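You operate a simulated robot arm through the tools that you are given. There is no shell and no other tool.

Carry out the task below with a simulated robot arm. There is one attempt and no reset: what you move stays moved.

JOB
Load the small black ring on the winder and wind on 3 metres.
Fine: stand the blue plug in the centre knob and zero the meter first; lever on HOLD at the end; leave the other rings.

The check looks at the end state, three seconds after you hand in, the way a careful person would. Anything else that was tipped, shoved, dropped, spilled or broken makes it a failure.

ROBOT AND FRAMES
A 6-joint arm with a fingered hand, fixed in place. Base frame: the origin is at the foot of the arm, x ahead of it, y to its left, z up. Lengths are in mm, angles in rad, forces in N, time in s.
With the tool pointing down near the work surface it reaches from about 100 to 360 mm from the base axis. Its first joint turns from -2.007 to 2.007 rad. Payload 4 kg.
Tool frame: the origin (TCP) lies between the finger pads and is the grasp point; the fingertips stand 26 mm ahead of it; z points along the fingers, y is the line along which they close. Largest opening 132 mm; the body of the gripper starts 73 mm behind the TCP. The gripper is a hand of 4 fingers: y runs from the thumb to the fingers, the wrist lies at [0, 0, -239] in the tool frame, and closing takes about 1.5 s.
Orientation is that of the tool frame in the base frame, as [roll, pitch, yaw] about the fixed x, y, z axes, in that order (R = Rz(yaw) Ry(pitch) Rx(roll)). With the fingers straight down and closing along the base's y, the tool's x points along the base's -x, its y along +y and its z along -z.

CONTROLS
- The arm moves only by the tool send_rows. Its argument "deltas" is a list of rows, each a list of 6 numbers: the turn, a rotation vector about the tool's x, y, z in units of 5 degrees (1.0 is 5 degrees), then the shift along the tool's x, y, z in units of 50 mm (1.0 is 50 mm). In form: [[rx, ry, rz, tx, ty, tz], ...]. A call has 1 to 20 rows; each row shifts and turns the commanded pose from where the row before left it, along the tool's axes as they then stand. "jaw" is the opening, from 0 (shut) to 1 (fully open), set as the call begins (left out, the last holds). A call with a number of a shift or a turn outside -1 to 1 is refused whole. Each row takes 0.2 s and may step no farther than 50 mm and 0.15 rad from the row before; otherwise, or with a gripper value out of range, the whole call is refused. A pose out of reach is approached as far as the arm can. The call stops where the force on the tool passes 40 N (or 10 N more than at its start, if that is more) or the arm is blocked; 0.2 s more then pass. Each finger travels about 153 mm/s and halts on what it meets, pressing with about 31 N; the grip force reading is that of the motor and also rises with nothing between the fingers. The clock runs only during rows and for 0.2 s after the last one: add rows that do not move to give the fingers time. The reply holds the time, the measured pose of the TCP, the force on the tool along the base axes, the opening and the grip force, in the units named above and with some noise, with the torque about the TCP (base axes, N m) and any sound that the robot's microphone picked up.
- Cameras (640 x 400 px; columns grow to the right, rows downward): "scene" is fixed at [49.9, -501.9, 1553.8]; the picture's right is [0.60, -0.80, 0.00], its down [-0.55, -0.42, -0.72] and it looks along [0.58, 0.44, -0.69] (base axes); focal length 332 px, centre (320, 200). "wrist" rides on the gripper at [68, 2, -97] in the tool frame; the picture's right is [-0.02, 1.00, 0.00], its down [-0.82, -0.02, -0.58] and it looks along [-0.58, -0.01, 0.82] (tool axes); focal length 270 px, centre (320, 200). There is no depth. A picture from a camera that has moved, and an enlarged one, comes with that camera's place and axes in the base frame and with its lens.
- camera(camera): a new picture of that camera. It takes no simulated time.
- raise_lower(by): slides the trunk up (or, below 0, down) by that many mm; the arm rides with it, the base frame stays. It gives what a move gives, with no picture.
- set_fingers(finger1, finger2, finger3, thumb_bend): sets how far each is bent, from 0 (flat) to 1 (curled in); at 0.3 the hand is open as for a grip, at 0.7 the pads meet at the TCP. One left out holds its place. A second passes; each finger stops where it meets its share of the squeeze, and holds until it gets a number again. A gripper value or a shape takes the hand back. It gives what a move gives, with no picture; readings hold the bend of each and the force on the fingers (four entries, about 0 where the hand has none), thumb and palm.
- preshape(shape): the hand has 4 fingers and takes this shape, open, in about a second: jaw (thumb against the fingers, like two jaws); tri (thumb and two fingers); tip (a fingertip pinch); poke (one finger out to press); point (the index stretched); flat (the hand flat); cup (the hand cupped); fist (a fist). The gripper value then closes the fingers along that shape, each until it touches; the sizes above hold for jaw. It gives what a move gives, with no picture.
- close_up(camera, box): a new picture of the part [left, top, right, bottom] of that camera's present view, enlarged. It takes no simulated time.
- close_job(): hands the job in; it is judged then, once.

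Places have to be worked out from the pictures, the camera data and where the tool is seen. Open the gripper and draw the arm clear of the work before you hand the job in, unless the task says otherwise.

The tools are called after "Call:" as name(argument=value, ...) on one line, values as JSON. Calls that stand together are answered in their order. send_rows: Moves the arm, as the interface text tells. Its arguments: {"type":"object","properties":{"deltas":{"type":"array","items":{"type":"array","items":{"type":"number"}}},"jaw":{"type":"number"}},"required":["deltas"]} The other tools are called the same way: raise_lower (by) slides the trunk up or down; preshape (shape) gives the hand a shape; set_fingers (finger1, finger2, finger3, thumb_bend) moves the fingers one by one; camera (camera) takes a picture; close_up (camera, box) takes an enlarged picture of a part of a camera's view; close_job () hands the job in.

At the start:

```text
time_s: 0.0
tool_pos: [407.7, -29.1, 1256.3]
orientation: [3.141, 0.0, 3.141]
wrist_force: [0.1, 0.4, -0.6]
wrist_torque: [-0.03, -0.01, -0.01]
width: 131.9
gripper_force: 0.1
shape: jaw
bend: [0.3, 0.3, 0.3, 0.3]
finger forces: [0.1, 0.0, 0.1, 0.0, 0.0, 0.1]
trunk travel left (down, up): [-825.0, 165.0]
```

scene: 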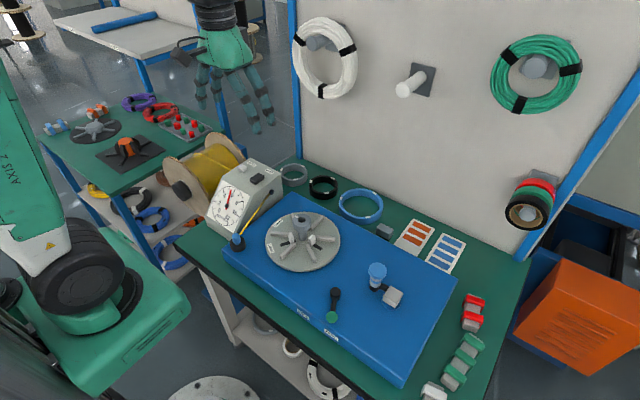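
wrist: 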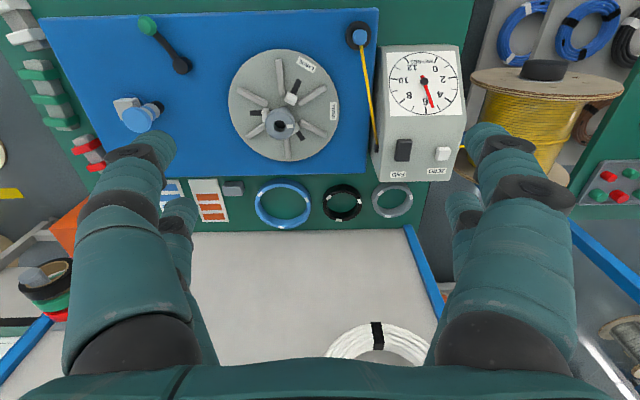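

I start by looking closely at the winder, the meter and the lever before moving anything.

Call:
close_up(camera="scene", box=[200, 150, 360, 250])

Call:
close_up(camera="scene", box=[300, 240, 460, 340])

Call:
close_up(camera="wrist", box=[340, 10, 500, 110])

Call:
close_up(camera="wrist", box=[210, 40, 370, 140])

Call:
close_up(camera="wrist", box=[240, 140, 480, 290])

Call:
close_up(camera="wrist", box=[40, 0, 240, 125])

```text
4.00 times, centred on (280, 200) of scene
camera zoom: at [49.9, -501.9, 1553.8], right [0.6, -0.8, 0.0], down [-0.55, -0.42, -0.72], along [0.58, 0.44, -0.69], focal length 1326 px, centre (480, 200)
```

zoom: 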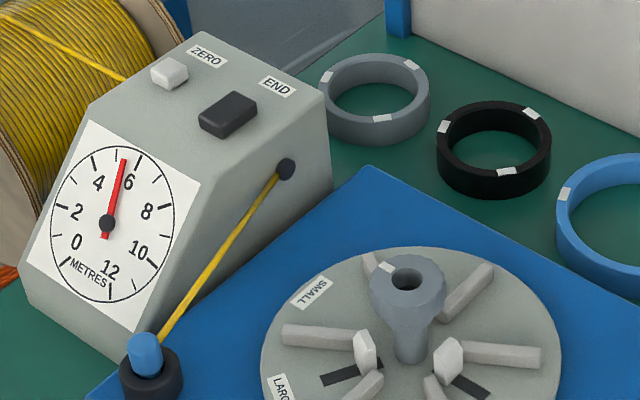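

```text
4.00 times, centred on (380, 290) of scene
camera zoom: at [49.9, -501.9, 1553.8], right [0.6, -0.8, 0.0], down [-0.55, -0.42, -0.72], along [0.58, 0.44, -0.69], focal length 1326 px, centre (80, -160)
```

zoom: 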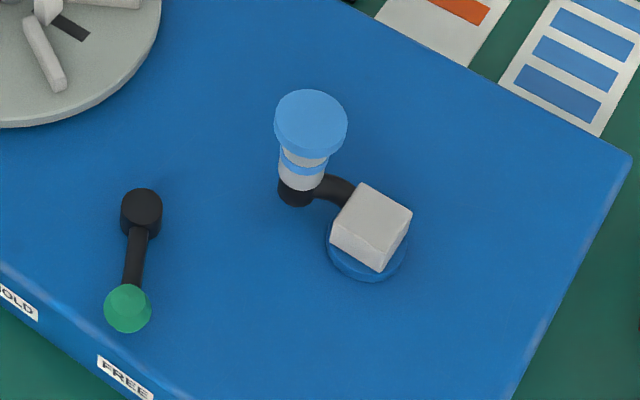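

```text
4.00 times, centred on (420, 60) of wrist
camera zoom: at [339.0, -25.3, 1352.6], right [0.02, 1.0, 0.0], down [0.82, -0.02, 0.58], along [0.58, -0.01, -0.82], focal length 1081 px, centre (-80, 760)
```

zoom: 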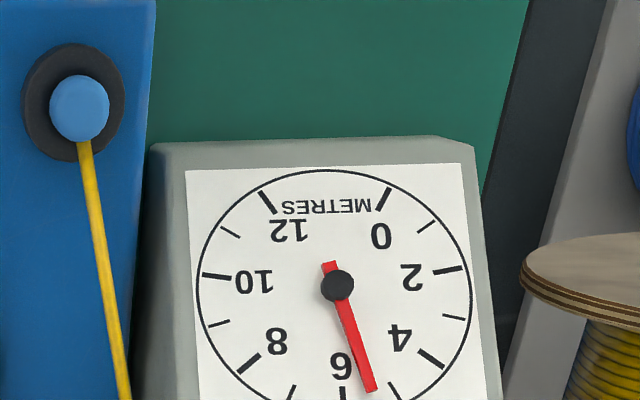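

```text
4.00 times, centred on (290, 90) of wrist
camera zoom: at [339.0, -25.3, 1352.6], right [0.02, 1.0, 0.0], down [0.82, -0.02, 0.58], along [0.58, -0.01, -0.82], focal length 1081 px, centre (440, 640)
```

zoom: 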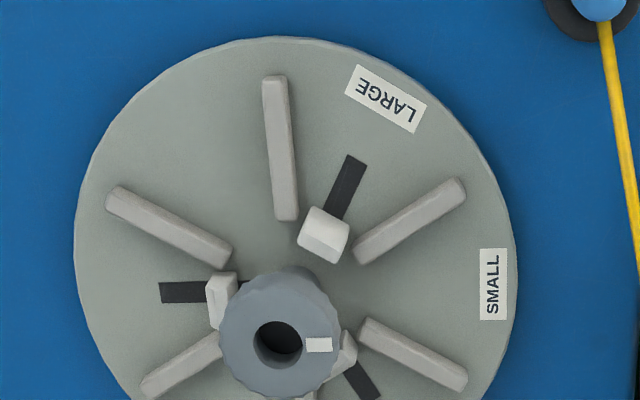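

```text
2.67 times, centred on (360, 215) of wrist
camera zoom: at [339.0, -25.3, 1352.6], right [0.02, 1.0, 0.0], down [0.82, -0.02, 0.58], along [0.58, -0.01, -0.82], focal length 721 px, centre (213, 160)
```

zoom: 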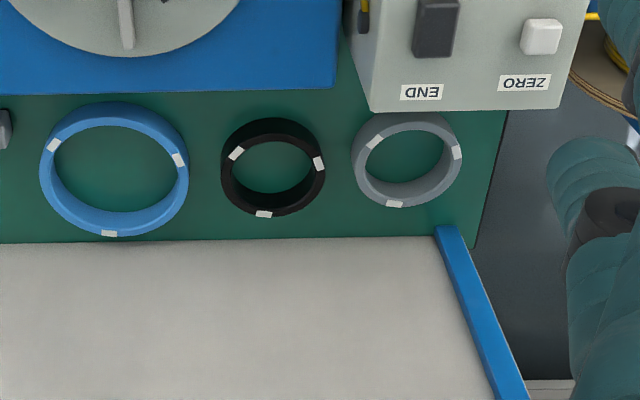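

```text
3.20 times, centred on (140, 62) of wrist
camera zoom: at [339.0, -25.3, 1352.6], right [0.02, 1.0, 0.0], down [0.82, -0.02, 0.58], along [0.58, -0.01, -0.82], focal length 865 px, centre (896, 640)
```

zoom: 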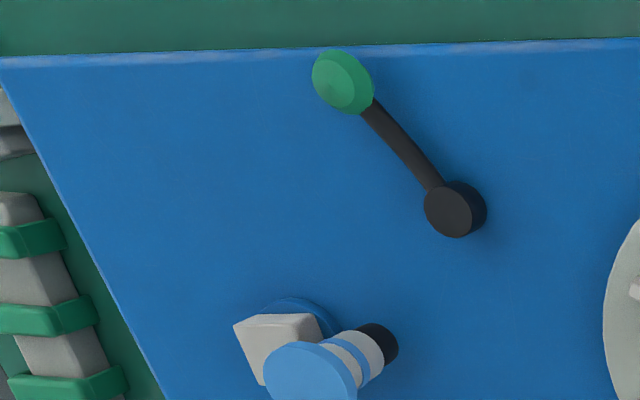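

The winder wheel, its holed knob, meter, lever, and yarn end with a blue cap are visible; I estimate the knob top near (501,-99,897) and the black ring near (765,26,775). I first check how far forward the arm reaches in free air at this height.

Call:
send_rows(deltas=[[0, 0, 0, -1, 0, 0], [0, 0, 0, -1, 0, 0], [0, 0, 0, 0, 0, 0]])

Call:
close_up(camera="scene", box=[345, 250, 425, 300])

Call:
close_up(camera="scene", box=[215, 215, 375, 365])

Call:
camera(camera="wrist")

```text
time_s: 0.8
tool_pos: [508.1, -26.6, 1256.9]
orientation: [3.14, 0.0, 3.141]
wrist_force: [-0.5, 0.2, 0.5]
wrist_torque: [0.01, -0.03, -0.01]
width: 131.7
gripper_force: 0.1
shape: jaw
bend: [0.3, 0.3, 0.3, 0.3]
finger forces: [0.0, 0.0, 0.1, 0.1, 0.0, 0.0]
trunk travel left (down, up): [-825.0, 165.0]
```

```text
8.00 times, centred on (385, 275) of scene
camera zoom: at [49.9, -501.9, 1553.8], right [0.6, -0.8, 0.0], down [-0.55, -0.42, -0.72], along [0.58, 0.44, -0.69], focal length 2652 px, centre (-200, -400)
```

zoom: 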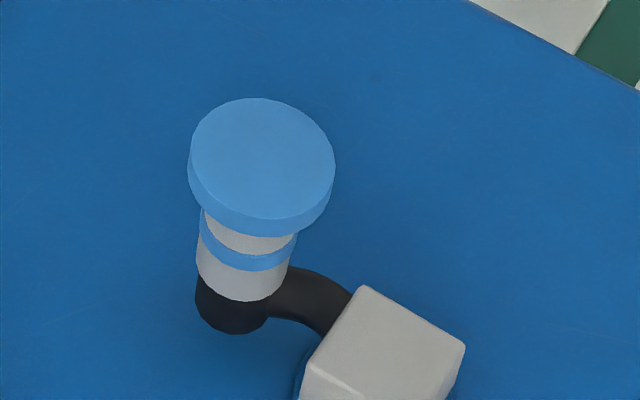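

```text
2.67 times, centred on (295, 290) of scene
camera zoom: at [49.9, -501.9, 1553.8], right [0.6, -0.8, 0.0], down [-0.55, -0.42, -0.72], along [0.58, 0.44, -0.69], focal length 884 px, centre (387, -40)
```

zoom: 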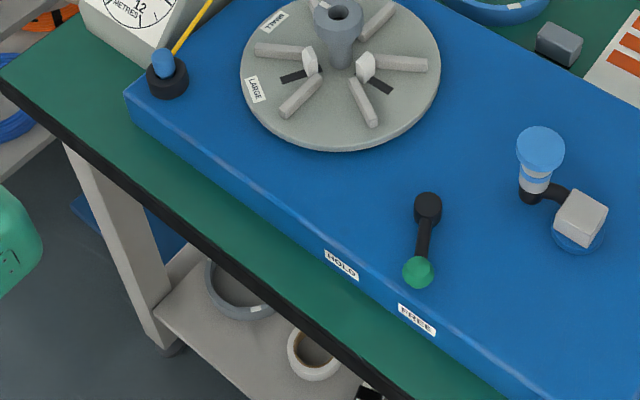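

```text
taken
camera wrist: at [439.2, -24.3, 1353.8], right [0.02, 1.0, 0.0], down [0.82, -0.02, 0.58], along [0.58, -0.01, -0.82], focal length 270 px, centre (320, 200)
```

wrist: 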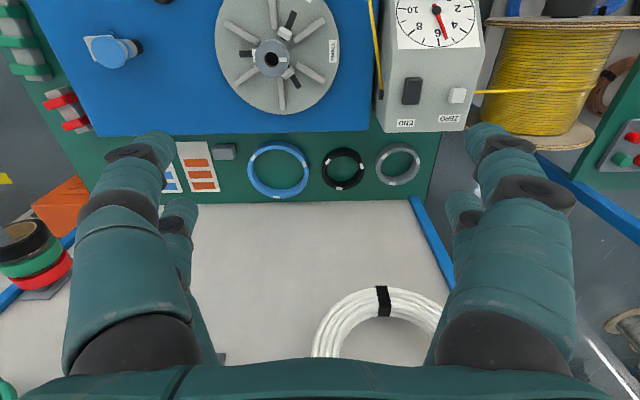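

The lever knob sits by FREE and the ring jaws look set near SMALL. I back off, lower the trunk and look at the winder from nearer.

Call:
send_rows(deltas=[[0, 0, 0, 0.9, -0.5, 0], [0, 0, 0, 0.9, -0.5, 0], [0, 0, 0, 0.8, -0.4, 0], [0, 0, 0, 0, 0, 0]])

Call:
raise_lower(by=-230)

Call:
camera(camera="wrist")

Call:
camera(camera="scene")

```text
refused: row 1 steps farther than a row can; nothing moved
```

```text
time_s: 3.2
tool_pos: [509.6, -28.3, 1026.1]
orientation: [3.141, -0.001, 3.141]
wrist_force: [-1.4, 0.2, 0.2]
wrist_torque: [0.0, -0.02, -0.02]
width: 131.9
gripper_force: 0.0
shape: jaw
bend: [0.3, 0.3, 0.3, 0.3]
finger forces: [0.0, 0.0, 0.0, 0.1, 0.1, 0.0]
trunk travel left (down, up): [-595.0, 395.0]
```

```text
taken
camera wrist: at [439.4, -24.4, 1123.5], right [0.02, 1.0, 0.0], down [0.82, -0.02, 0.58], along [0.58, -0.01, -0.82], focal length 270 px, centre (320, 200)
```

wrist: 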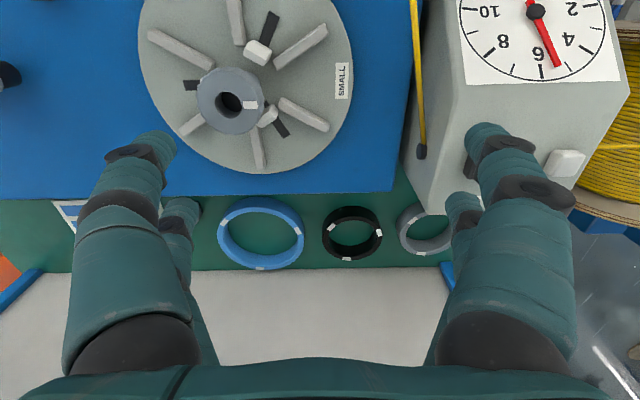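

```text
taken
```

scene: 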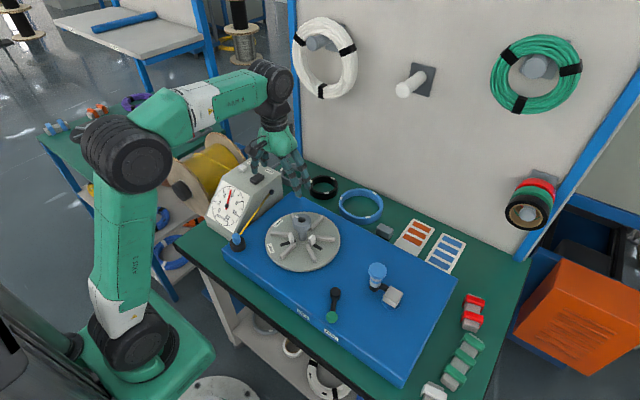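

The first shift was refused (step too long) while the trunk still went down safely to z 1026. I now move back and right in shorter steps.

Call:
send_rows(deltas=[[0, 0, 0, 0.85, -0.45, 0], [0, 0, 0, 0.85, -0.45, 0], [0, 0, 0, 0.85, -0.45, 0], [0, 0, 0, 0, 0, 0]])

Call:
camera(camera="wrist")

Call:
close_up(camera="wrist", box=[200, 60, 440, 210])

Call:
close_up(camera="wrist", box=[0, 0, 240, 150])

Call:
close_up(camera="wrist", box=[400, 0, 640, 150])

```text
time_s: 4.2
tool_pos: [380.7, -95.2, 1027.5]
orientation: [3.141, -0.001, -3.141]
wrist_force: [-0.3, -0.5, 0.5]
wrist_torque: [0.0, -0.03, -0.04]
width: 131.8
gripper_force: 0.0
shape: jaw
bend: [0.3, 0.3, 0.3, 0.3]
finger forces: [0.1, 0.1, 0.0, 0.0, 0.0, 0.1]
trunk travel left (down, up): [-595.0, 395.0]
```

```text
taken
camera wrist: at [311.2, -92.1, 1123.4], right [0.02, 1.0, 0.0], down [0.82, -0.02, 0.58], along [0.58, -0.01, -0.82], focal length 270 px, centre (320, 200)
```

wrist: 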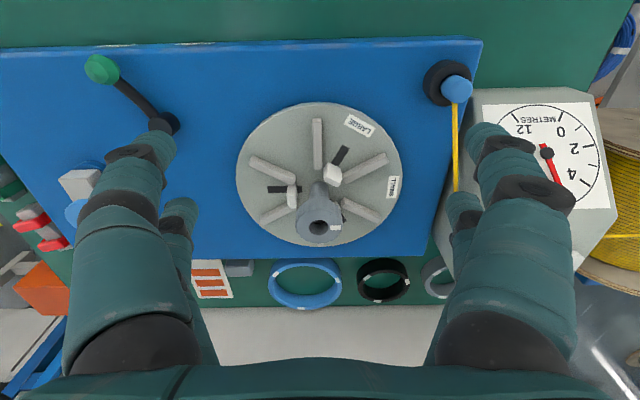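

```text
2.67 times, centred on (320, 135) of wrist
camera zoom: at [311.2, -92.1, 1123.4], right [0.02, 1.0, 0.0], down [0.82, -0.02, 0.58], along [0.58, -0.01, -0.82], focal length 721 px, centre (320, 373)
```

zoom: 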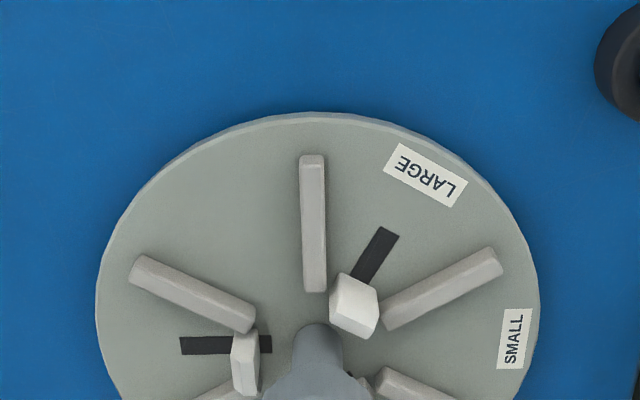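

```text
2.67 times, centred on (120, 75) of wrist
camera zoom: at [311.2, -92.1, 1123.4], right [0.02, 1.0, 0.0], down [0.82, -0.02, 0.58], along [0.58, -0.01, -0.82], focal length 721 px, centre (853, 533)
```

zoom: 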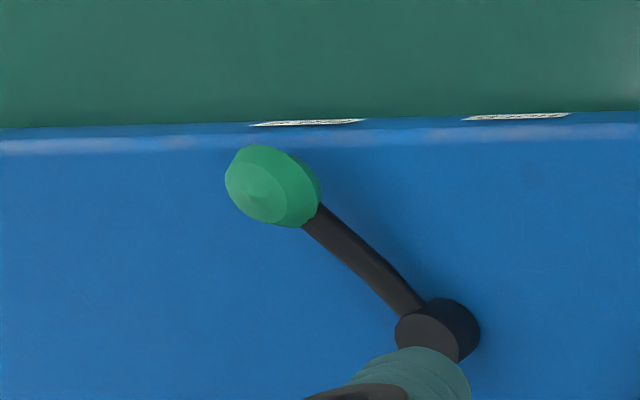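

```text
2.67 times, centred on (520, 75) of wrist
camera zoom: at [311.2, -92.1, 1123.4], right [0.02, 1.0, 0.0], down [0.82, -0.02, 0.58], along [0.58, -0.01, -0.82], focal length 721 px, centre (-213, 533)
```

zoom: 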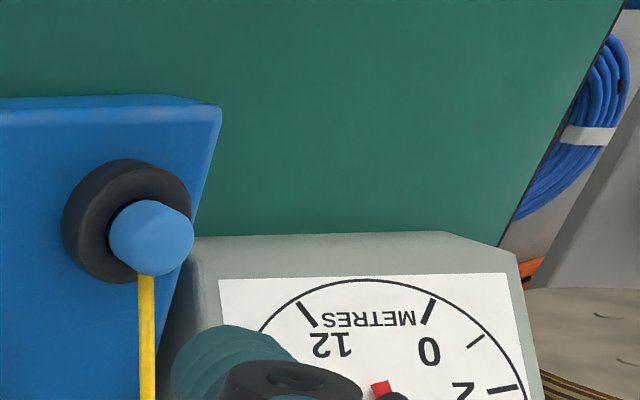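

Yarn runs from the meter to a small blue cylinder parked in a black cup: most likely the blue plug with the yarn end. I look at the striped, blue-capped crank on the right of the base to be sure what it is.

Call:
send_rows(deltas=[[0, 0, 0, 0, -0.95, 0], [0, 0, 0, 0, -0.95, 0], [0, 0, 0, 0, -0.95, 0], [0, 0, 0, 0, -0.95, 0], [0, 0, 0, 0, -0.95, 0], [0, 0, 0, 0, 0, 0]])

Call:
camera(camera="wrist")

Call:
close_up(camera="wrist", box=[200, 60, 440, 210])

Call:
camera(camera="scene")

```text
time_s: 5.6
tool_pos: [381.0, -333.2, 1025.9]
orientation: [3.141, 0.0, -3.141]
wrist_force: [-0.2, 0.5, -0.4]
wrist_torque: [0.01, 0.03, 0.0]
width: 131.8
gripper_force: 0.1
shape: jaw
bend: [0.3, 0.3, 0.3, 0.3]
finger forces: [0.1, 0.1, 0.0, 0.0, 0.1, 0.1]
trunk travel left (down, up): [-595.0, 395.0]
```

```text
taken
camera wrist: at [312.5, -329.8, 1123.0], right [0.02, 1.0, 0.0], down [0.82, -0.02, 0.58], along [0.58, -0.01, -0.82], focal length 270 px, centre (320, 200)
```

wrist: 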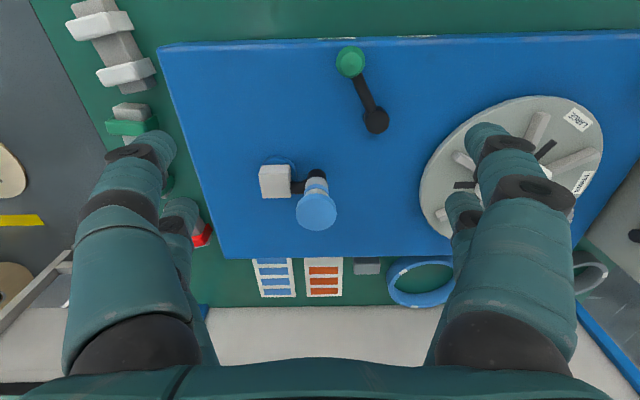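

```text
2.67 times, centred on (320, 135) of wrist
camera zoom: at [312.5, -329.8, 1123.0], right [0.02, 1.0, 0.0], down [0.82, -0.02, 0.58], along [0.58, -0.01, -0.82], focal length 721 px, centre (320, 373)
```

zoom: 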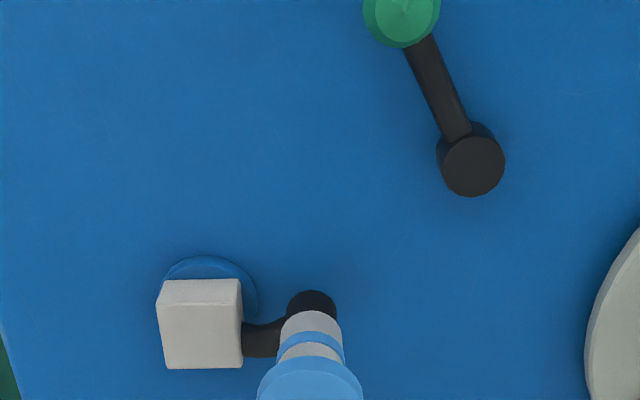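

```text
taken
```

scene: 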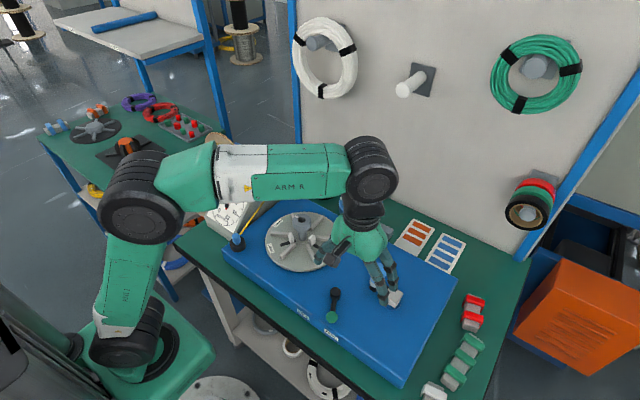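

This confirms a crank: hub block at about (470,-384), upright capped handle at about (477,-337), top near z 908. Now I go nearer the wheel to see jaws, knob and hole sizes.

Call:
send_rows(deltas=[[0, 0, 0, -0.13, 0.784, 0.22], [0, 0, 0, -0.13, 0.784, 0.22], [0, 0, 0, -0.13, 0.784, 0.22], [0, 0, 0, -0.13, 0.784, 0.22], [0, 0, 0, -0.13, 0.784, 0.22], [0, 0, 0, -0.13, 0.784, 0.22], [0, 0, 0, 0, 0, 0]])

Call:
camera(camera="wrist")

Call:
close_up(camera="wrist", box=[160, 60, 480, 260])

```text
time_s: 7.2
tool_pos: [418.6, -97.3, 959.8]
orientation: [-3.14, -0.001, 3.141]
wrist_force: [-0.4, 0.9, 0.5]
wrist_torque: [0.0, -0.03, 0.02]
width: 131.7
gripper_force: 0.1
shape: jaw
bend: [0.3, 0.3, 0.3, 0.3]
finger forces: [0.0, 0.0, 0.0, 0.0, 0.1, 0.0]
trunk travel left (down, up): [-595.0, 395.0]
```

```text
taken
camera wrist: at [349.8, -93.6, 1056.6], right [0.02, 1.0, 0.0], down [0.82, -0.02, 0.58], along [0.58, -0.01, -0.82], focal length 270 px, centre (320, 200)
```

wrist: 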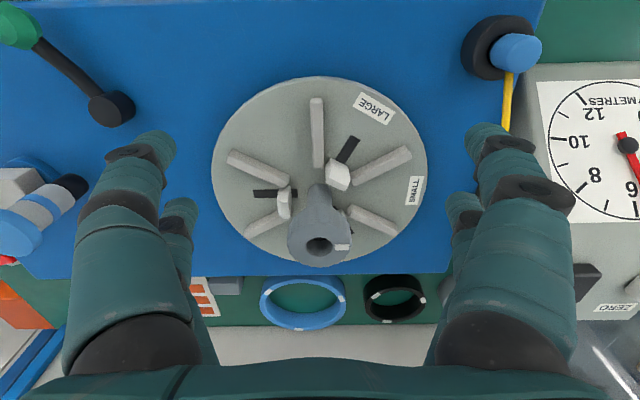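

```text
2.00 times, centred on (320, 160) of wrist
camera zoom: at [349.8, -93.6, 1056.6], right [0.02, 1.0, 0.0], down [0.82, -0.02, 0.58], along [0.58, -0.01, -0.82], focal length 541 px, centre (320, 280)
```

zoom: 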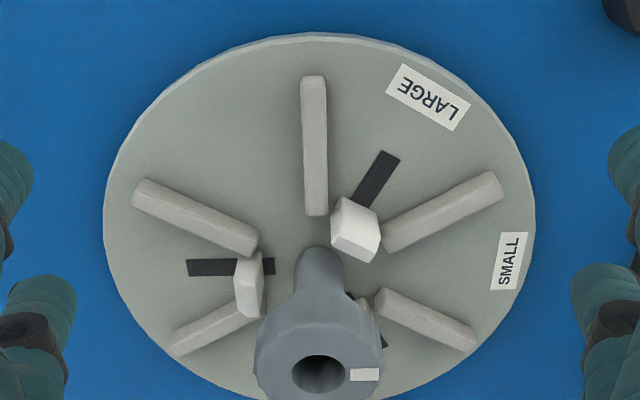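

Wheel centre is about (504,-97), disc top z≈826, radius ≈111, knob top ≈902, and the knob mark already points to SMALL with the jaws at roughly 41 mm radius. I look at the hand itself and the rings for sizes before grasping.

Call:
camera(camera="scene")

Call:
close_up(camera="scene", box=[200, 140, 360, 240])

Call:
close_up(camera="wrist", box=[240, 260, 480, 350])

Call:
close_up(camera="wrist", box=[450, 0, 640, 120])

```text
taken
```

scene: 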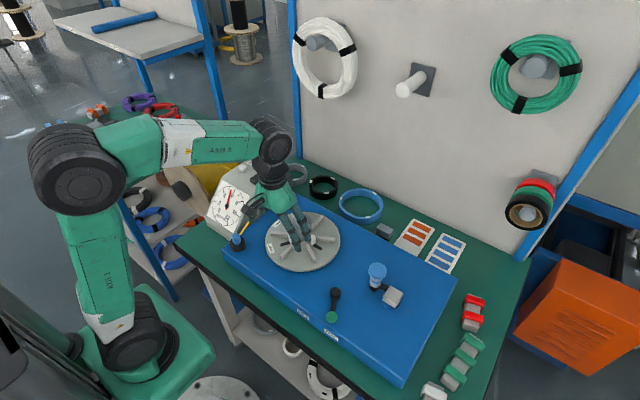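

```text
4.00 times, centred on (280, 190) of scene
camera zoom: at [49.9, -501.9, 1553.8], right [0.6, -0.8, 0.0], down [-0.55, -0.42, -0.72], along [0.58, 0.44, -0.69], focal length 1326 px, centre (480, 240)
```

zoom: 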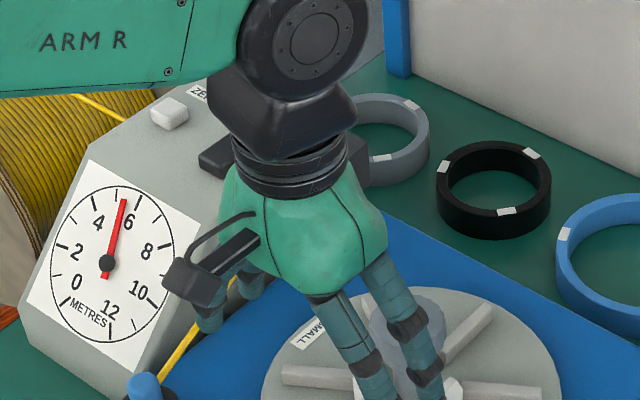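

```text
2.67 times, centred on (360, 305) of wrist
camera zoom: at [349.8, -93.6, 1056.6], right [0.02, 1.0, 0.0], down [0.82, -0.02, 0.58], along [0.58, -0.01, -0.82], focal length 721 px, centre (213, -80)
```

zoom: 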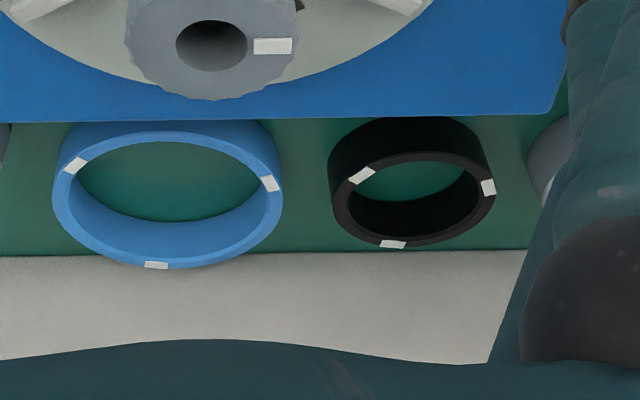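

```text
3.33 times, centred on (545, 60) of wrist
camera zoom: at [349.8, -93.6, 1056.6], right [0.02, 1.0, 0.0], down [0.82, -0.02, 0.58], along [0.58, -0.01, -0.82], focal length 901 px, centre (-430, 667)
```

zoom: 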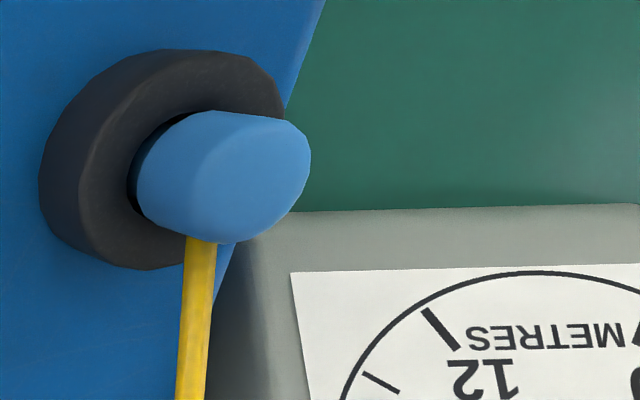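

The hand has digits on both sides closing along y, and the ring is about 107 mm across with gaps of roughly 26–32 mm to its neighbours. I move toward a spot above and short of the black ring to test reach and measure it.

Call:
send_rows(deltas=[[0, 0, 0, -0.77, 0.41, -0.083], [0, 0, 0, -0.77, 0.41, -0.083], [0, 0, 0, -0.77, 0.41, -0.083], [0, 0, 0, -0.77, 0.41, -0.083], [0, 0, 0, -0.77, 0.41, -0.083], [0, 0, 0, -0.77, 0.41, -0.083], [0, 0, 0, 0, 0, 0]])

Call:
camera(camera="wrist")

Call:
camera(camera="scene")

```text
time_s: 8.8
tool_pos: [651.0, 25.0, 985.1]
orientation: [-3.14, -0.002, 3.141]
wrist_force: [0.8, 0.7, 0.0]
wrist_torque: [0.01, 0.03, -0.01]
width: 131.9
gripper_force: 0.1
shape: jaw
bend: [0.3, 0.3, 0.3, 0.3]
finger forces: [0.0, 0.0, 0.0, 0.1, 0.0, 0.1]
trunk travel left (down, up): [-595.0, 395.0]
```

```text
taken
camera wrist: at [582.1, 28.5, 1082.1], right [0.02, 1.0, 0.0], down [0.82, -0.02, 0.58], along [0.58, -0.01, -0.82], focal length 270 px, centre (320, 200)
```

wrist: 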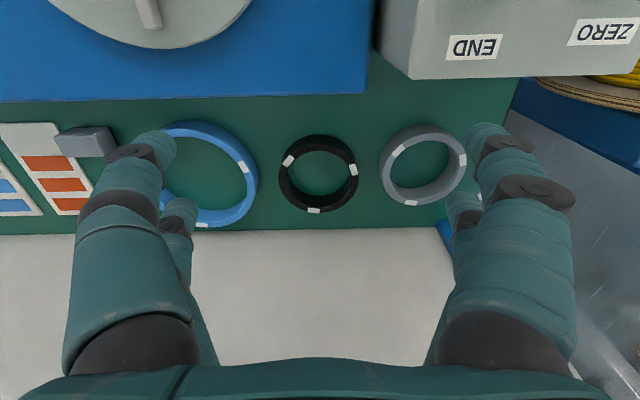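

```text
taken
```

scene: 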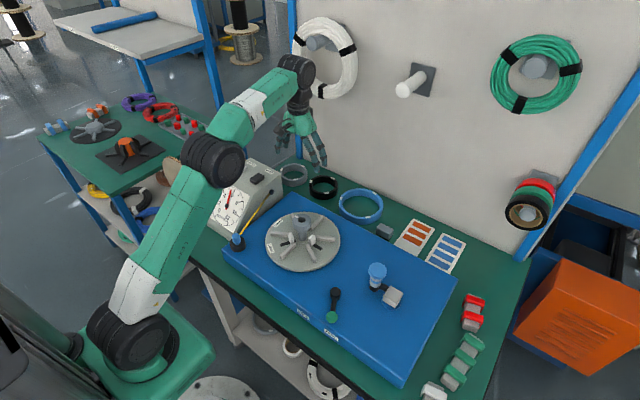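

The arm reaches here comfortably. I zoom on the rings for exact sizes and gaps.

Call:
close_up(camera="wrist", box=[240, 110, 400, 230])

Call:
close_up(camera="scene", box=[270, 150, 390, 225])

Call:
close_up(camera="scene", box=[250, 190, 360, 280])

Call:
close_up(camera="scene", box=[200, 150, 290, 260])

```text
3.33 times, centred on (320, 170) of wrist
camera zoom: at [582.1, 28.5, 1082.1], right [0.02, 1.0, 0.0], down [0.82, -0.02, 0.58], along [0.58, -0.01, -0.82], focal length 901 px, centre (320, 300)
```

zoom: 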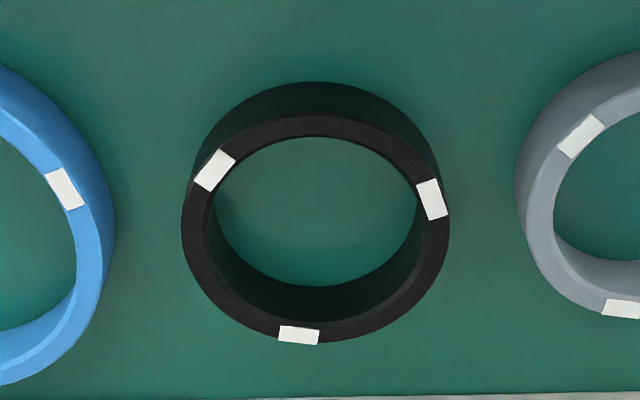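

```text
5.33 times, centred on (330, 188) of scene
camera zoom: at [49.9, -501.9, 1553.8], right [0.6, -0.8, 0.0], down [-0.55, -0.42, -0.72], along [0.58, 0.44, -0.69], focal length 1768 px, centre (267, 267)
```

zoom: 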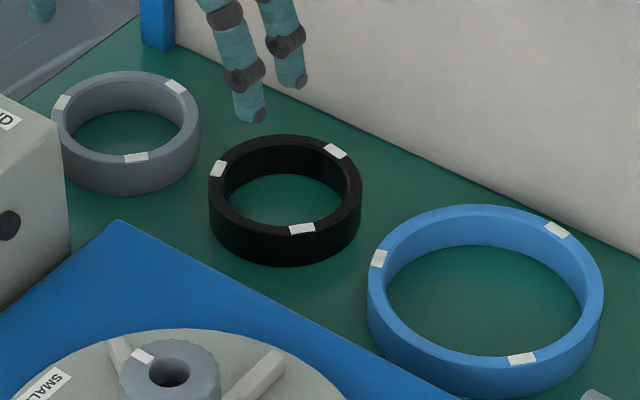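

```text
4.44 times, centred on (305, 235) of scene
camera zoom: at [49.9, -501.9, 1553.8], right [0.6, -0.8, 0.0], down [-0.55, -0.42, -0.72], along [0.58, 0.44, -0.69], focal length 1473 px, centre (387, 44)
```

zoom: 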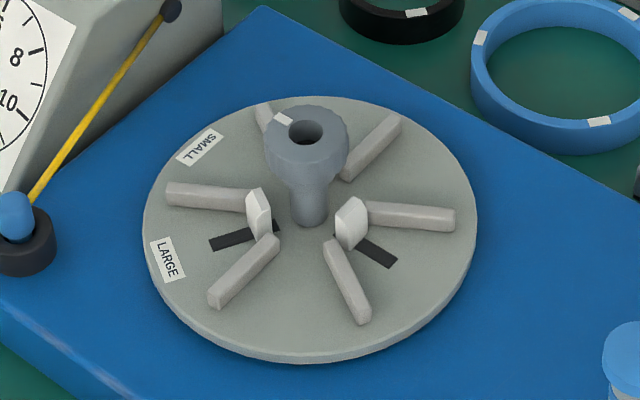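

```text
3.64 times, centred on (245, 205) of scene
camera zoom: at [49.9, -501.9, 1553.8], right [0.6, -0.8, 0.0], down [-0.55, -0.42, -0.72], along [0.58, 0.44, -0.69], focal length 1205 px, centre (593, 182)
```

zoom: 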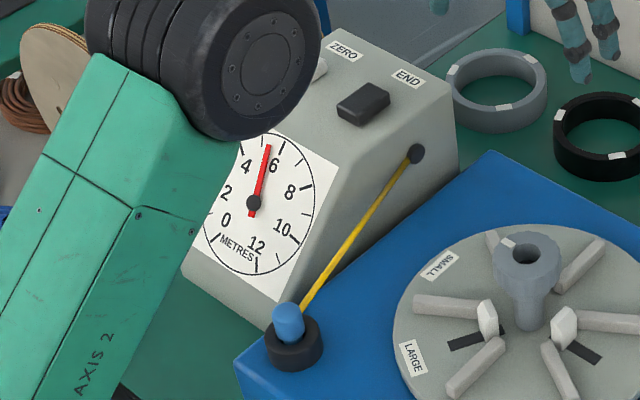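

Ring reads as about 100 mm outside, 78 mm inside, 30 mm tall, centre near (764,23), with the table near z 750–770. I advance to hover above it at a moderate height and re-measure.

Call:
send_rows(deltas=[[0, 0, 0, -0.8, 0, 0.2], [0, 0, 0, -0.8, 0, 0.4], [0, 0, 0, 0, 0, 0]])

Call:
camera(camera="wrist")

Call:
camera(camera="scene")

Call:
close_up(camera="scene", box=[260, 40, 390, 225])

```text
time_s: 9.6
tool_pos: [684.2, 23.5, 951.6]
orientation: [3.141, 0.0, 3.14]
wrist_force: [0.9, 0.9, 0.4]
wrist_torque: [0.01, 0.0, 0.04]
width: 131.5
gripper_force: 0.1
shape: jaw
bend: [0.3, 0.3, 0.3, 0.3]
finger forces: [0.0, 0.0, 0.1, 0.1, 0.1, 0.0]
out of reach, approached as far as the arm can: row 1, 2
trunk travel left (down, up): [-595.0, 395.0]
```

```text
taken
camera wrist: at [615.7, 26.9, 1048.1], right [0.02, 1.0, 0.0], down [0.82, -0.02, 0.58], along [0.58, -0.01, -0.82], focal length 270 px, centre (320, 200)
```

wrist: 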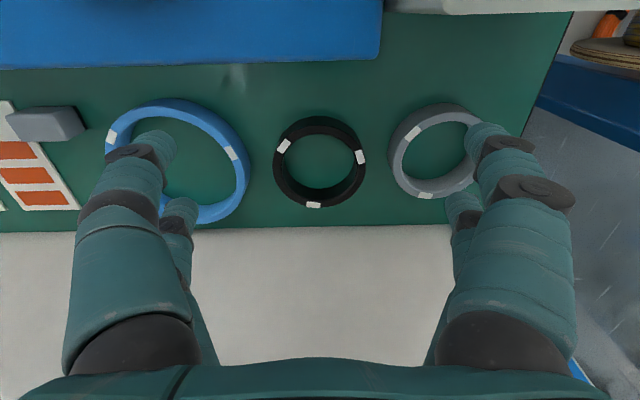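

```text
taken
```

scene: 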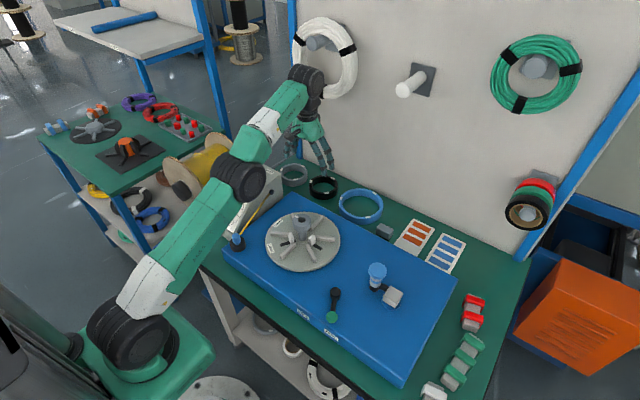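

```text
2.16 times, centred on (325, 132) of scene
camera zoom: at [49.9, -501.9, 1553.8], right [0.6, -0.8, 0.0], down [-0.55, -0.42, -0.72], along [0.58, 0.44, -0.69], focal length 717 px, centre (309, 346)
```

zoom: 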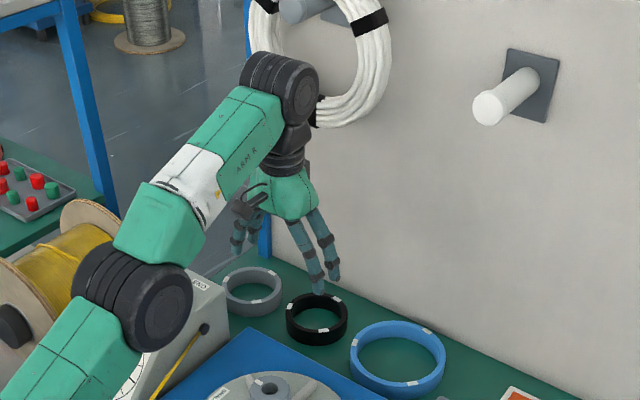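

At this trunk height x≈684 is the arm's limit, so I raise the trunk to bring the shoulder level with the wrist, which lengthens the reach over the table.

Call:
send_rows(deltas=[[0, 0, 0, 0.8, 0, 0], [0, 0, 0, 0.8, 0, 0], [0, 0, 0, 0, 0, 0]])

Call:
raise_lower(by=190)

```text
time_s: 10.4
tool_pos: [676.3, 28.2, 961.2]
orientation: [3.141, -0.001, -3.141]
wrist_force: [-0.5, 0.0, -0.4]
wrist_torque: [0.01, 0.0, -0.01]
width: 131.8
gripper_force: 0.1
shape: jaw
bend: [0.3, 0.3, 0.3, 0.3]
finger forces: [0.1, 0.0, 0.1, 0.0, 0.0, 0.0]
out of reach, approached as far as the arm can: row 1, 2
trunk travel left (down, up): [-595.0, 395.0]
```

```text
time_s: 12.5
tool_pos: [678.1, 27.4, 1150.8]
orientation: [-3.141, -0.001, -3.141]
wrist_force: [0.4, 0.6, 0.2]
wrist_torque: [0.0, 0.02, -0.02]
width: 132.1
gripper_force: 0.1
shape: jaw
bend: [0.3, 0.3, 0.3, 0.3]
finger forces: [0.0, 0.1, 0.1, 0.0, 0.0, 0.0]
trunk travel left (down, up): [-785.0, 205.0]
```

The readings lag the command there, so I send a still row to see where the commanded pose really stands.

Call:
send_rows(deltas=[[0, 0, 0, 0, 0, 0], [0, 0, 0, 0, 0, 0]])

```text
time_s: 13.1
tool_pos: [678.2, 26.7, 1150.0]
orientation: [-3.141, -0.001, 3.141]
wrist_force: [0.5, 0.2, -0.7]
wrist_torque: [0.04, -0.04, 0.02]
width: 131.9
gripper_force: 0.1
shape: jaw
bend: [0.3, 0.3, 0.3, 0.3]
finger forces: [0.0, 0.0, 0.1, 0.0, 0.1, 0.1]
trunk travel left (down, up): [-785.0, 205.0]
```

The pose is steady at (678,27,1150). I now descend straight down with the arm less stretched and watch the reply.

Call:
send_rows(deltas=[[0, 0, 0, 0, 0, 0.8], [0, 0, 0, 0, 0, 0.8], [0, 0, 0, 0, 0, 0.8], [0, 0, 0, 0, 0, 0]])

```text
time_s: 14.1
tool_pos: [679.5, 26.5, 1127.8]
orientation: [-3.138, -0.031, 3.141]
wrist_force: [-1.2, 0.5, -0.1]
wrist_torque: [0.0, 0.01, 0.01]
width: 131.9
gripper_force: 0.1
shape: jaw
bend: [0.3, 0.3, 0.3, 0.3]
finger forces: [0.0, 0.1, 0.0, 0.0, 0.1, 0.0]
out of reach, approached as far as the arm can: row 1, 2, 3
trunk travel left (down, up): [-785.0, 205.0]
```

It only sank 22 mm, so a joint limit or a stretched-elbow singularity is involved. I look at the arm's posture.

Call:
camera(camera="scene")

Call:
camera(camera="wrist")

```text
taken
```

scene: 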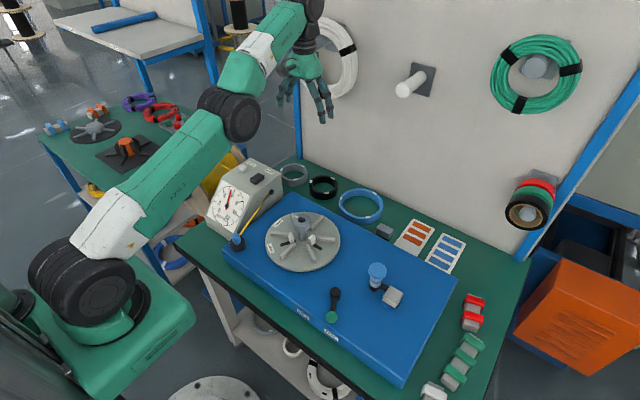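

```text
taken
camera wrist: at [614.7, 31.7, 1225.7], right [0.02, 1.0, 0.0], down [0.83, -0.02, 0.55], along [0.55, -0.02, -0.84], focal length 270 px, centre (320, 200)
```

wrist: 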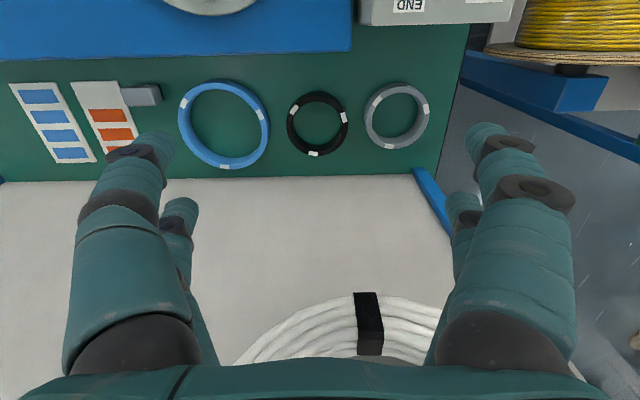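

The arm is almost straight, which makes the solver sluggish. I pull the tool back toward the base to let the elbow bend again.

Call:
send_rows(deltas=[[0, 0, 0, 0.9, 0, 0], [0, 0, 0, 0.9, 0, 0], [0, 0, 0, 0.9, 0, 0], [0, 0, 0, 0, 0, 0], [0, 0, 0, 0, 0, 0], [0, 0, 0, 0, 0, 0]])

```text
time_s: 15.5
tool_pos: [677.3, 33.2, 1152.0]
orientation: [-3.141, -0.001, 3.142]
wrist_force: [-0.8, 0.2, 0.5]
wrist_torque: [0.01, -0.01, 0.02]
width: 131.9
gripper_force: 0.1
shape: jaw
bend: [0.3, 0.3, 0.3, 0.3]
finger forces: [0.0, 0.0, 0.1, 0.0, 0.0, 0.1]
out of reach, approached as far as the arm can: row 1, 2, 3
trunk travel left (down, up): [-785.0, 205.0]
```

The tool stays put. I try small steps straight inward along the arm's line (back and down together).

Call:
send_rows(deltas=[[0, 0, 0, 0.1, 0, 0.1], [0, 0, 0, 0.1, 0, 0.1], [0, 0, 0, 0.1, 0, 0.1], [0, 0, 0, 0.2, 0, 0.2], [0, 0, 0, 0.2, 0, 0.2], [0, 0, 0, 0, 0, 0]])

```text
time_s: 16.9
tool_pos: [677.9, 34.6, 1146.9]
orientation: [3.141, 0.0, 3.141]
wrist_force: [-1.2, 0.2, -0.7]
wrist_torque: [-0.01, 0.0, 0.01]
width: 131.7
gripper_force: 0.1
shape: jaw
bend: [0.3, 0.3, 0.3, 0.3]
finger forces: [0.0, 0.0, 0.0, 0.0, 0.1, 0.0]
out of reach, approached as far as the arm can: row 1, 2, 3, 4, 5
trunk travel left (down, up): [-785.0, 205.0]
```

Pure inward motion is the singular direction; moving down (across the arm line) should start bending the elbow the right way. I repeat small downward steps.

Call:
send_rows(deltas=[[0, 0, 0, 0, 0, 0.3], [0, 0, 0, 0, 0, 0.3], [0, 0, 0, 0, 0, 0.3], [0, 0, 0, 0, 0, 0.3], [0, 0, 0, 0, 0, 0.3], [0, 0, 0, 0, 0, 0.3], [0, 0, 0, 0, 0, 0]])

```text
time_s: 18.5
tool_pos: [678.8, 34.0, 1139.0]
orientation: [3.141, -0.011, 3.142]
wrist_force: [-0.1, -0.1, 0.7]
wrist_torque: [-0.02, 0.03, 0.02]
width: 131.8
gripper_force: 0.1
shape: jaw
bend: [0.3, 0.3, 0.3, 0.3]
finger forces: [0.0, 0.0, 0.0, 0.0, 0.0, 0.0]
out of reach, approached as far as the arm can: row 1, 2, 3, 4, 5, 6
trunk travel left (down, up): [-785.0, 205.0]
```

Barely moving still. I try tilting the fingers forward about the tool's y axis, which asks the wrist to come back and relaxes its bend.

Call:
send_rows(deltas=[[0, -1, 0, 0, 0, 0], [0, -1, 0, 0, 0, 0], [0, -1, 0, 0, 0, 0], [0, -1, 0, 0, 0, 0], [0, 0, 0, 0, 0, 0]])

Call:
camera(camera="scene")

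```text
time_s: 19.7
tool_pos: [679.5, 33.7, 1139.4]
orientation: [-3.141, -0.011, 3.141]
wrist_force: [-0.2, 0.7, -0.4]
wrist_torque: [-0.02, 0.04, 0.02]
width: 132.0
gripper_force: 0.0
shape: jaw
bend: [0.3, 0.3, 0.3, 0.3]
finger forces: [0.0, 0.1, 0.1, 0.1, 0.0, 0.1]
out of reach, approached as far as the arm can: row 1, 2, 3, 4
trunk travel left (down, up): [-785.0, 205.0]
```

```text
taken
```

scene: 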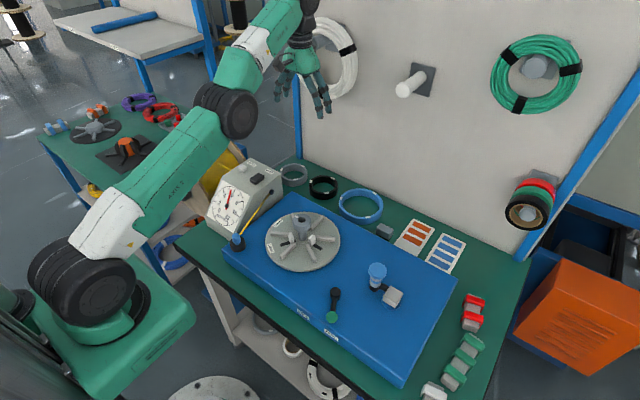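

No motion. I try a step exactly perpendicular to the arm line (forward and down), which needs no shortening of the arm.

Call:
send_rows(deltas=[[0, 0, 0, -0.2, 0, 0.44], [0, 0, 0, -0.2, 0, 0.44], [0, 0, 0, -0.1, 0, 0.44], [0, 0, 0, 0, 0, 0]])

```text
time_s: 20.7
tool_pos: [705.9, 32.7, 1074.8]
orientation: [-3.14, -0.014, 3.141]
wrist_force: [0.1, 0.0, -0.4]
wrist_torque: [0.0, 0.01, 0.02]
width: 132.2
gripper_force: 0.1
shape: jaw
bend: [0.3, 0.3, 0.3, 0.3]
finger forces: [0.0, 0.0, 0.0, 0.1, 0.1, 0.0]
trunk travel left (down, up): [-785.0, 205.0]
```

That freed it: now at (706,33,1075). I continue downward in a mostly perpendicular path, letting the elbow bend gradually.

Call:
send_rows(deltas=[[0, 0, 0, -0.08, 0, 0.5], [0, 0, 0, -0.05, -0.03, 0.5], [0, 0, 0, 0, -0.03, 0.5], [0, 0, 0, 0, -0.03, 0.5], [0, 0, 0, 0, 0, 0]])

Call:
camera(camera="scene")

Call:
camera(camera="wrist")

```text
time_s: 21.9
tool_pos: [723.2, 27.3, 988.1]
orientation: [3.138, -0.002, 3.14]
wrist_force: [0.5, 0.2, -0.3]
wrist_torque: [0.01, -0.01, 0.02]
width: 132.1
gripper_force: 0.2
shape: jaw
bend: [0.3, 0.3, 0.3, 0.3]
finger forces: [0.0, 0.0, 0.0, 0.0, 0.0, 0.0]
out of reach, approached as far as the arm can: row 1, 2, 3, 4
trunk travel left (down, up): [-785.0, 205.0]
```

```text
taken
```

scene: 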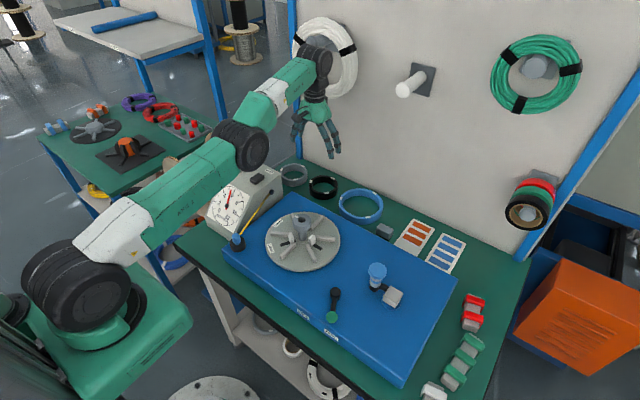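

```text
taken
camera wrist: at [654.7, 30.7, 1085.4], right [0.03, 1.0, 0.0], down [0.82, -0.02, 0.57], along [0.57, -0.01, -0.82], focal length 270 px, centre (320, 200)
```

wrist: 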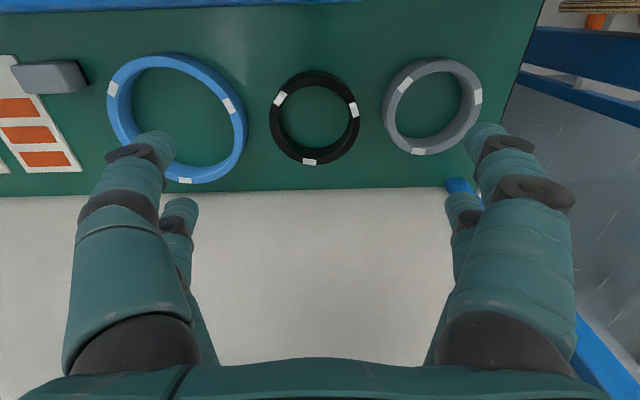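

The elbow appears to sag on the wrong side of straight. I stretch outward a little and swing down so it can cross to the elbow-up side.

Call:
send_rows(deltas=[[0, 0, 0, -0.4, 0, 0], [0, 0, 0, -0.2, 0, 0.3], [0, 0, 0, -0.1, 0, 0.5], [0, 0, 0, 0, 0, 0.5], [0, 0, 0, 0, 0, 0]])

Call:
camera(camera="scene")

```text
time_s: 23.1
tool_pos: [742.8, 28.8, 911.9]
orientation: [-3.138, -0.013, -3.14]
wrist_force: [0.3, -0.3, 0.3]
wrist_torque: [0.03, 0.01, 0.0]
width: 131.7
gripper_force: 0.0
shape: jaw
bend: [0.3, 0.3, 0.3, 0.3]
finger forces: [0.0, 0.1, 0.1, 0.0, 0.0, 0.1]
out of reach, approached as far as the arm can: row 1, 2
trunk travel left (down, up): [-785.0, 205.0]
```

```text
taken
```

scene: 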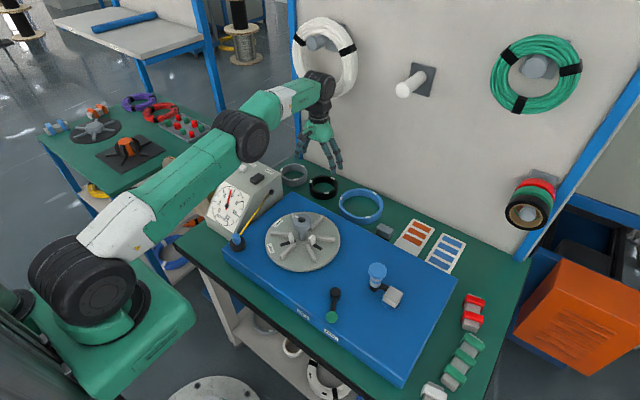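

The elbow is now clearly above the line and the tool is at (743,29,912). I take a wrist picture to place the ring against the fingers.

Call:
camera(camera="wrist")

Call:
close_up(camera="wrist", box=[220, 40, 420, 165])

Call:
close_up(camera="scene", box=[250, 60, 410, 240])

```text
taken
camera wrist: at [676.2, 33.9, 1010.0], right [0.02, 1.0, 0.0], down [0.82, -0.02, 0.57], along [0.57, -0.01, -0.82], focal length 270 px, centre (320, 200)
```

wrist: 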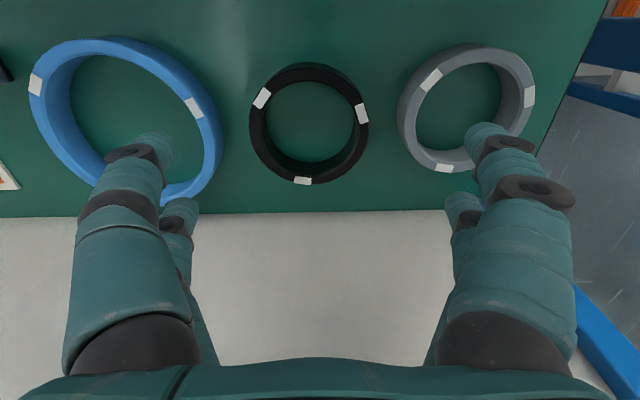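

```text
3.20 times, centred on (320, 102) of wrist
camera zoom: at [676.2, 33.9, 1010.0], right [0.02, 1.0, 0.0], down [0.82, -0.02, 0.57], along [0.57, -0.01, -0.82], focal length 865 px, centre (320, 512)
```

zoom: 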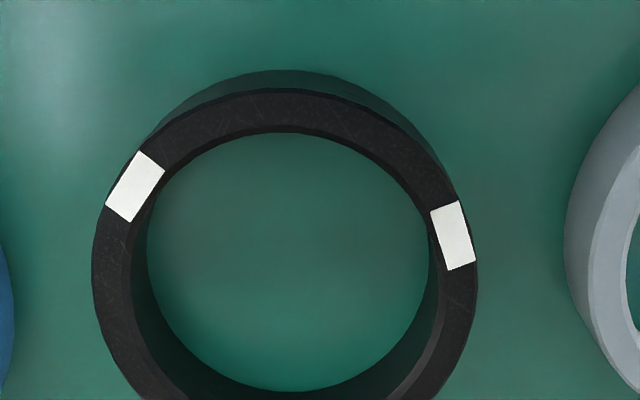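

```text
2.22 times, centred on (330, 150) of scene
camera zoom: at [49.9, -501.9, 1553.8], right [0.6, -0.8, 0.0], down [-0.55, -0.42, -0.72], along [0.58, 0.44, -0.69], focal length 737 px, centre (298, 311)
```

zoom: 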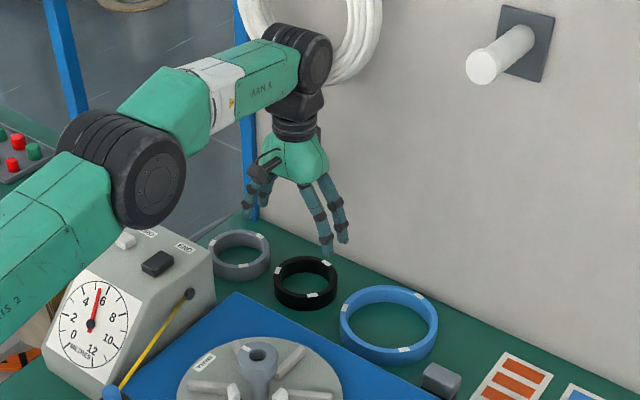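

The gaps to the blue and grey rings are only about 23 mm, too tight for fingers closing along y. I turn the hand 90° about its axis so it closes along x, where both sides of the ring are free.

Call:
send_rows(deltas=[[0, 0, -1, 0, 0, 0], [0, 0, -1, 0, 0, 0], [0, 0, -1, 0, 0, 0], [0, 0, -1, 0, 0, 0], [0, 0, -1, 0, 0, 0], [0, 0, -1, 0, 0, 0], [0, 0, -1, 0, 0, 0], [0, 0, -1, 0, 0, 0], [0, 0, -1, 0, 0, 0], [0, 0, 0, 0, 0, 0]])

```text
time_s: 25.3
tool_pos: [744.1, 30.7, 911.6]
orientation: [3.133, -0.009, -2.354]
wrist_force: [0.0, -0.1, 0.0]
wrist_torque: [0.02, 0.0, 0.01]
width: 131.9
gripper_force: 0.0
shape: jaw
bend: [0.3, 0.3, 0.3, 0.3]
finger forces: [0.1, 0.0, 0.0, 0.0, 0.0, 0.0]
trunk travel left (down, up): [-785.0, 205.0]
```

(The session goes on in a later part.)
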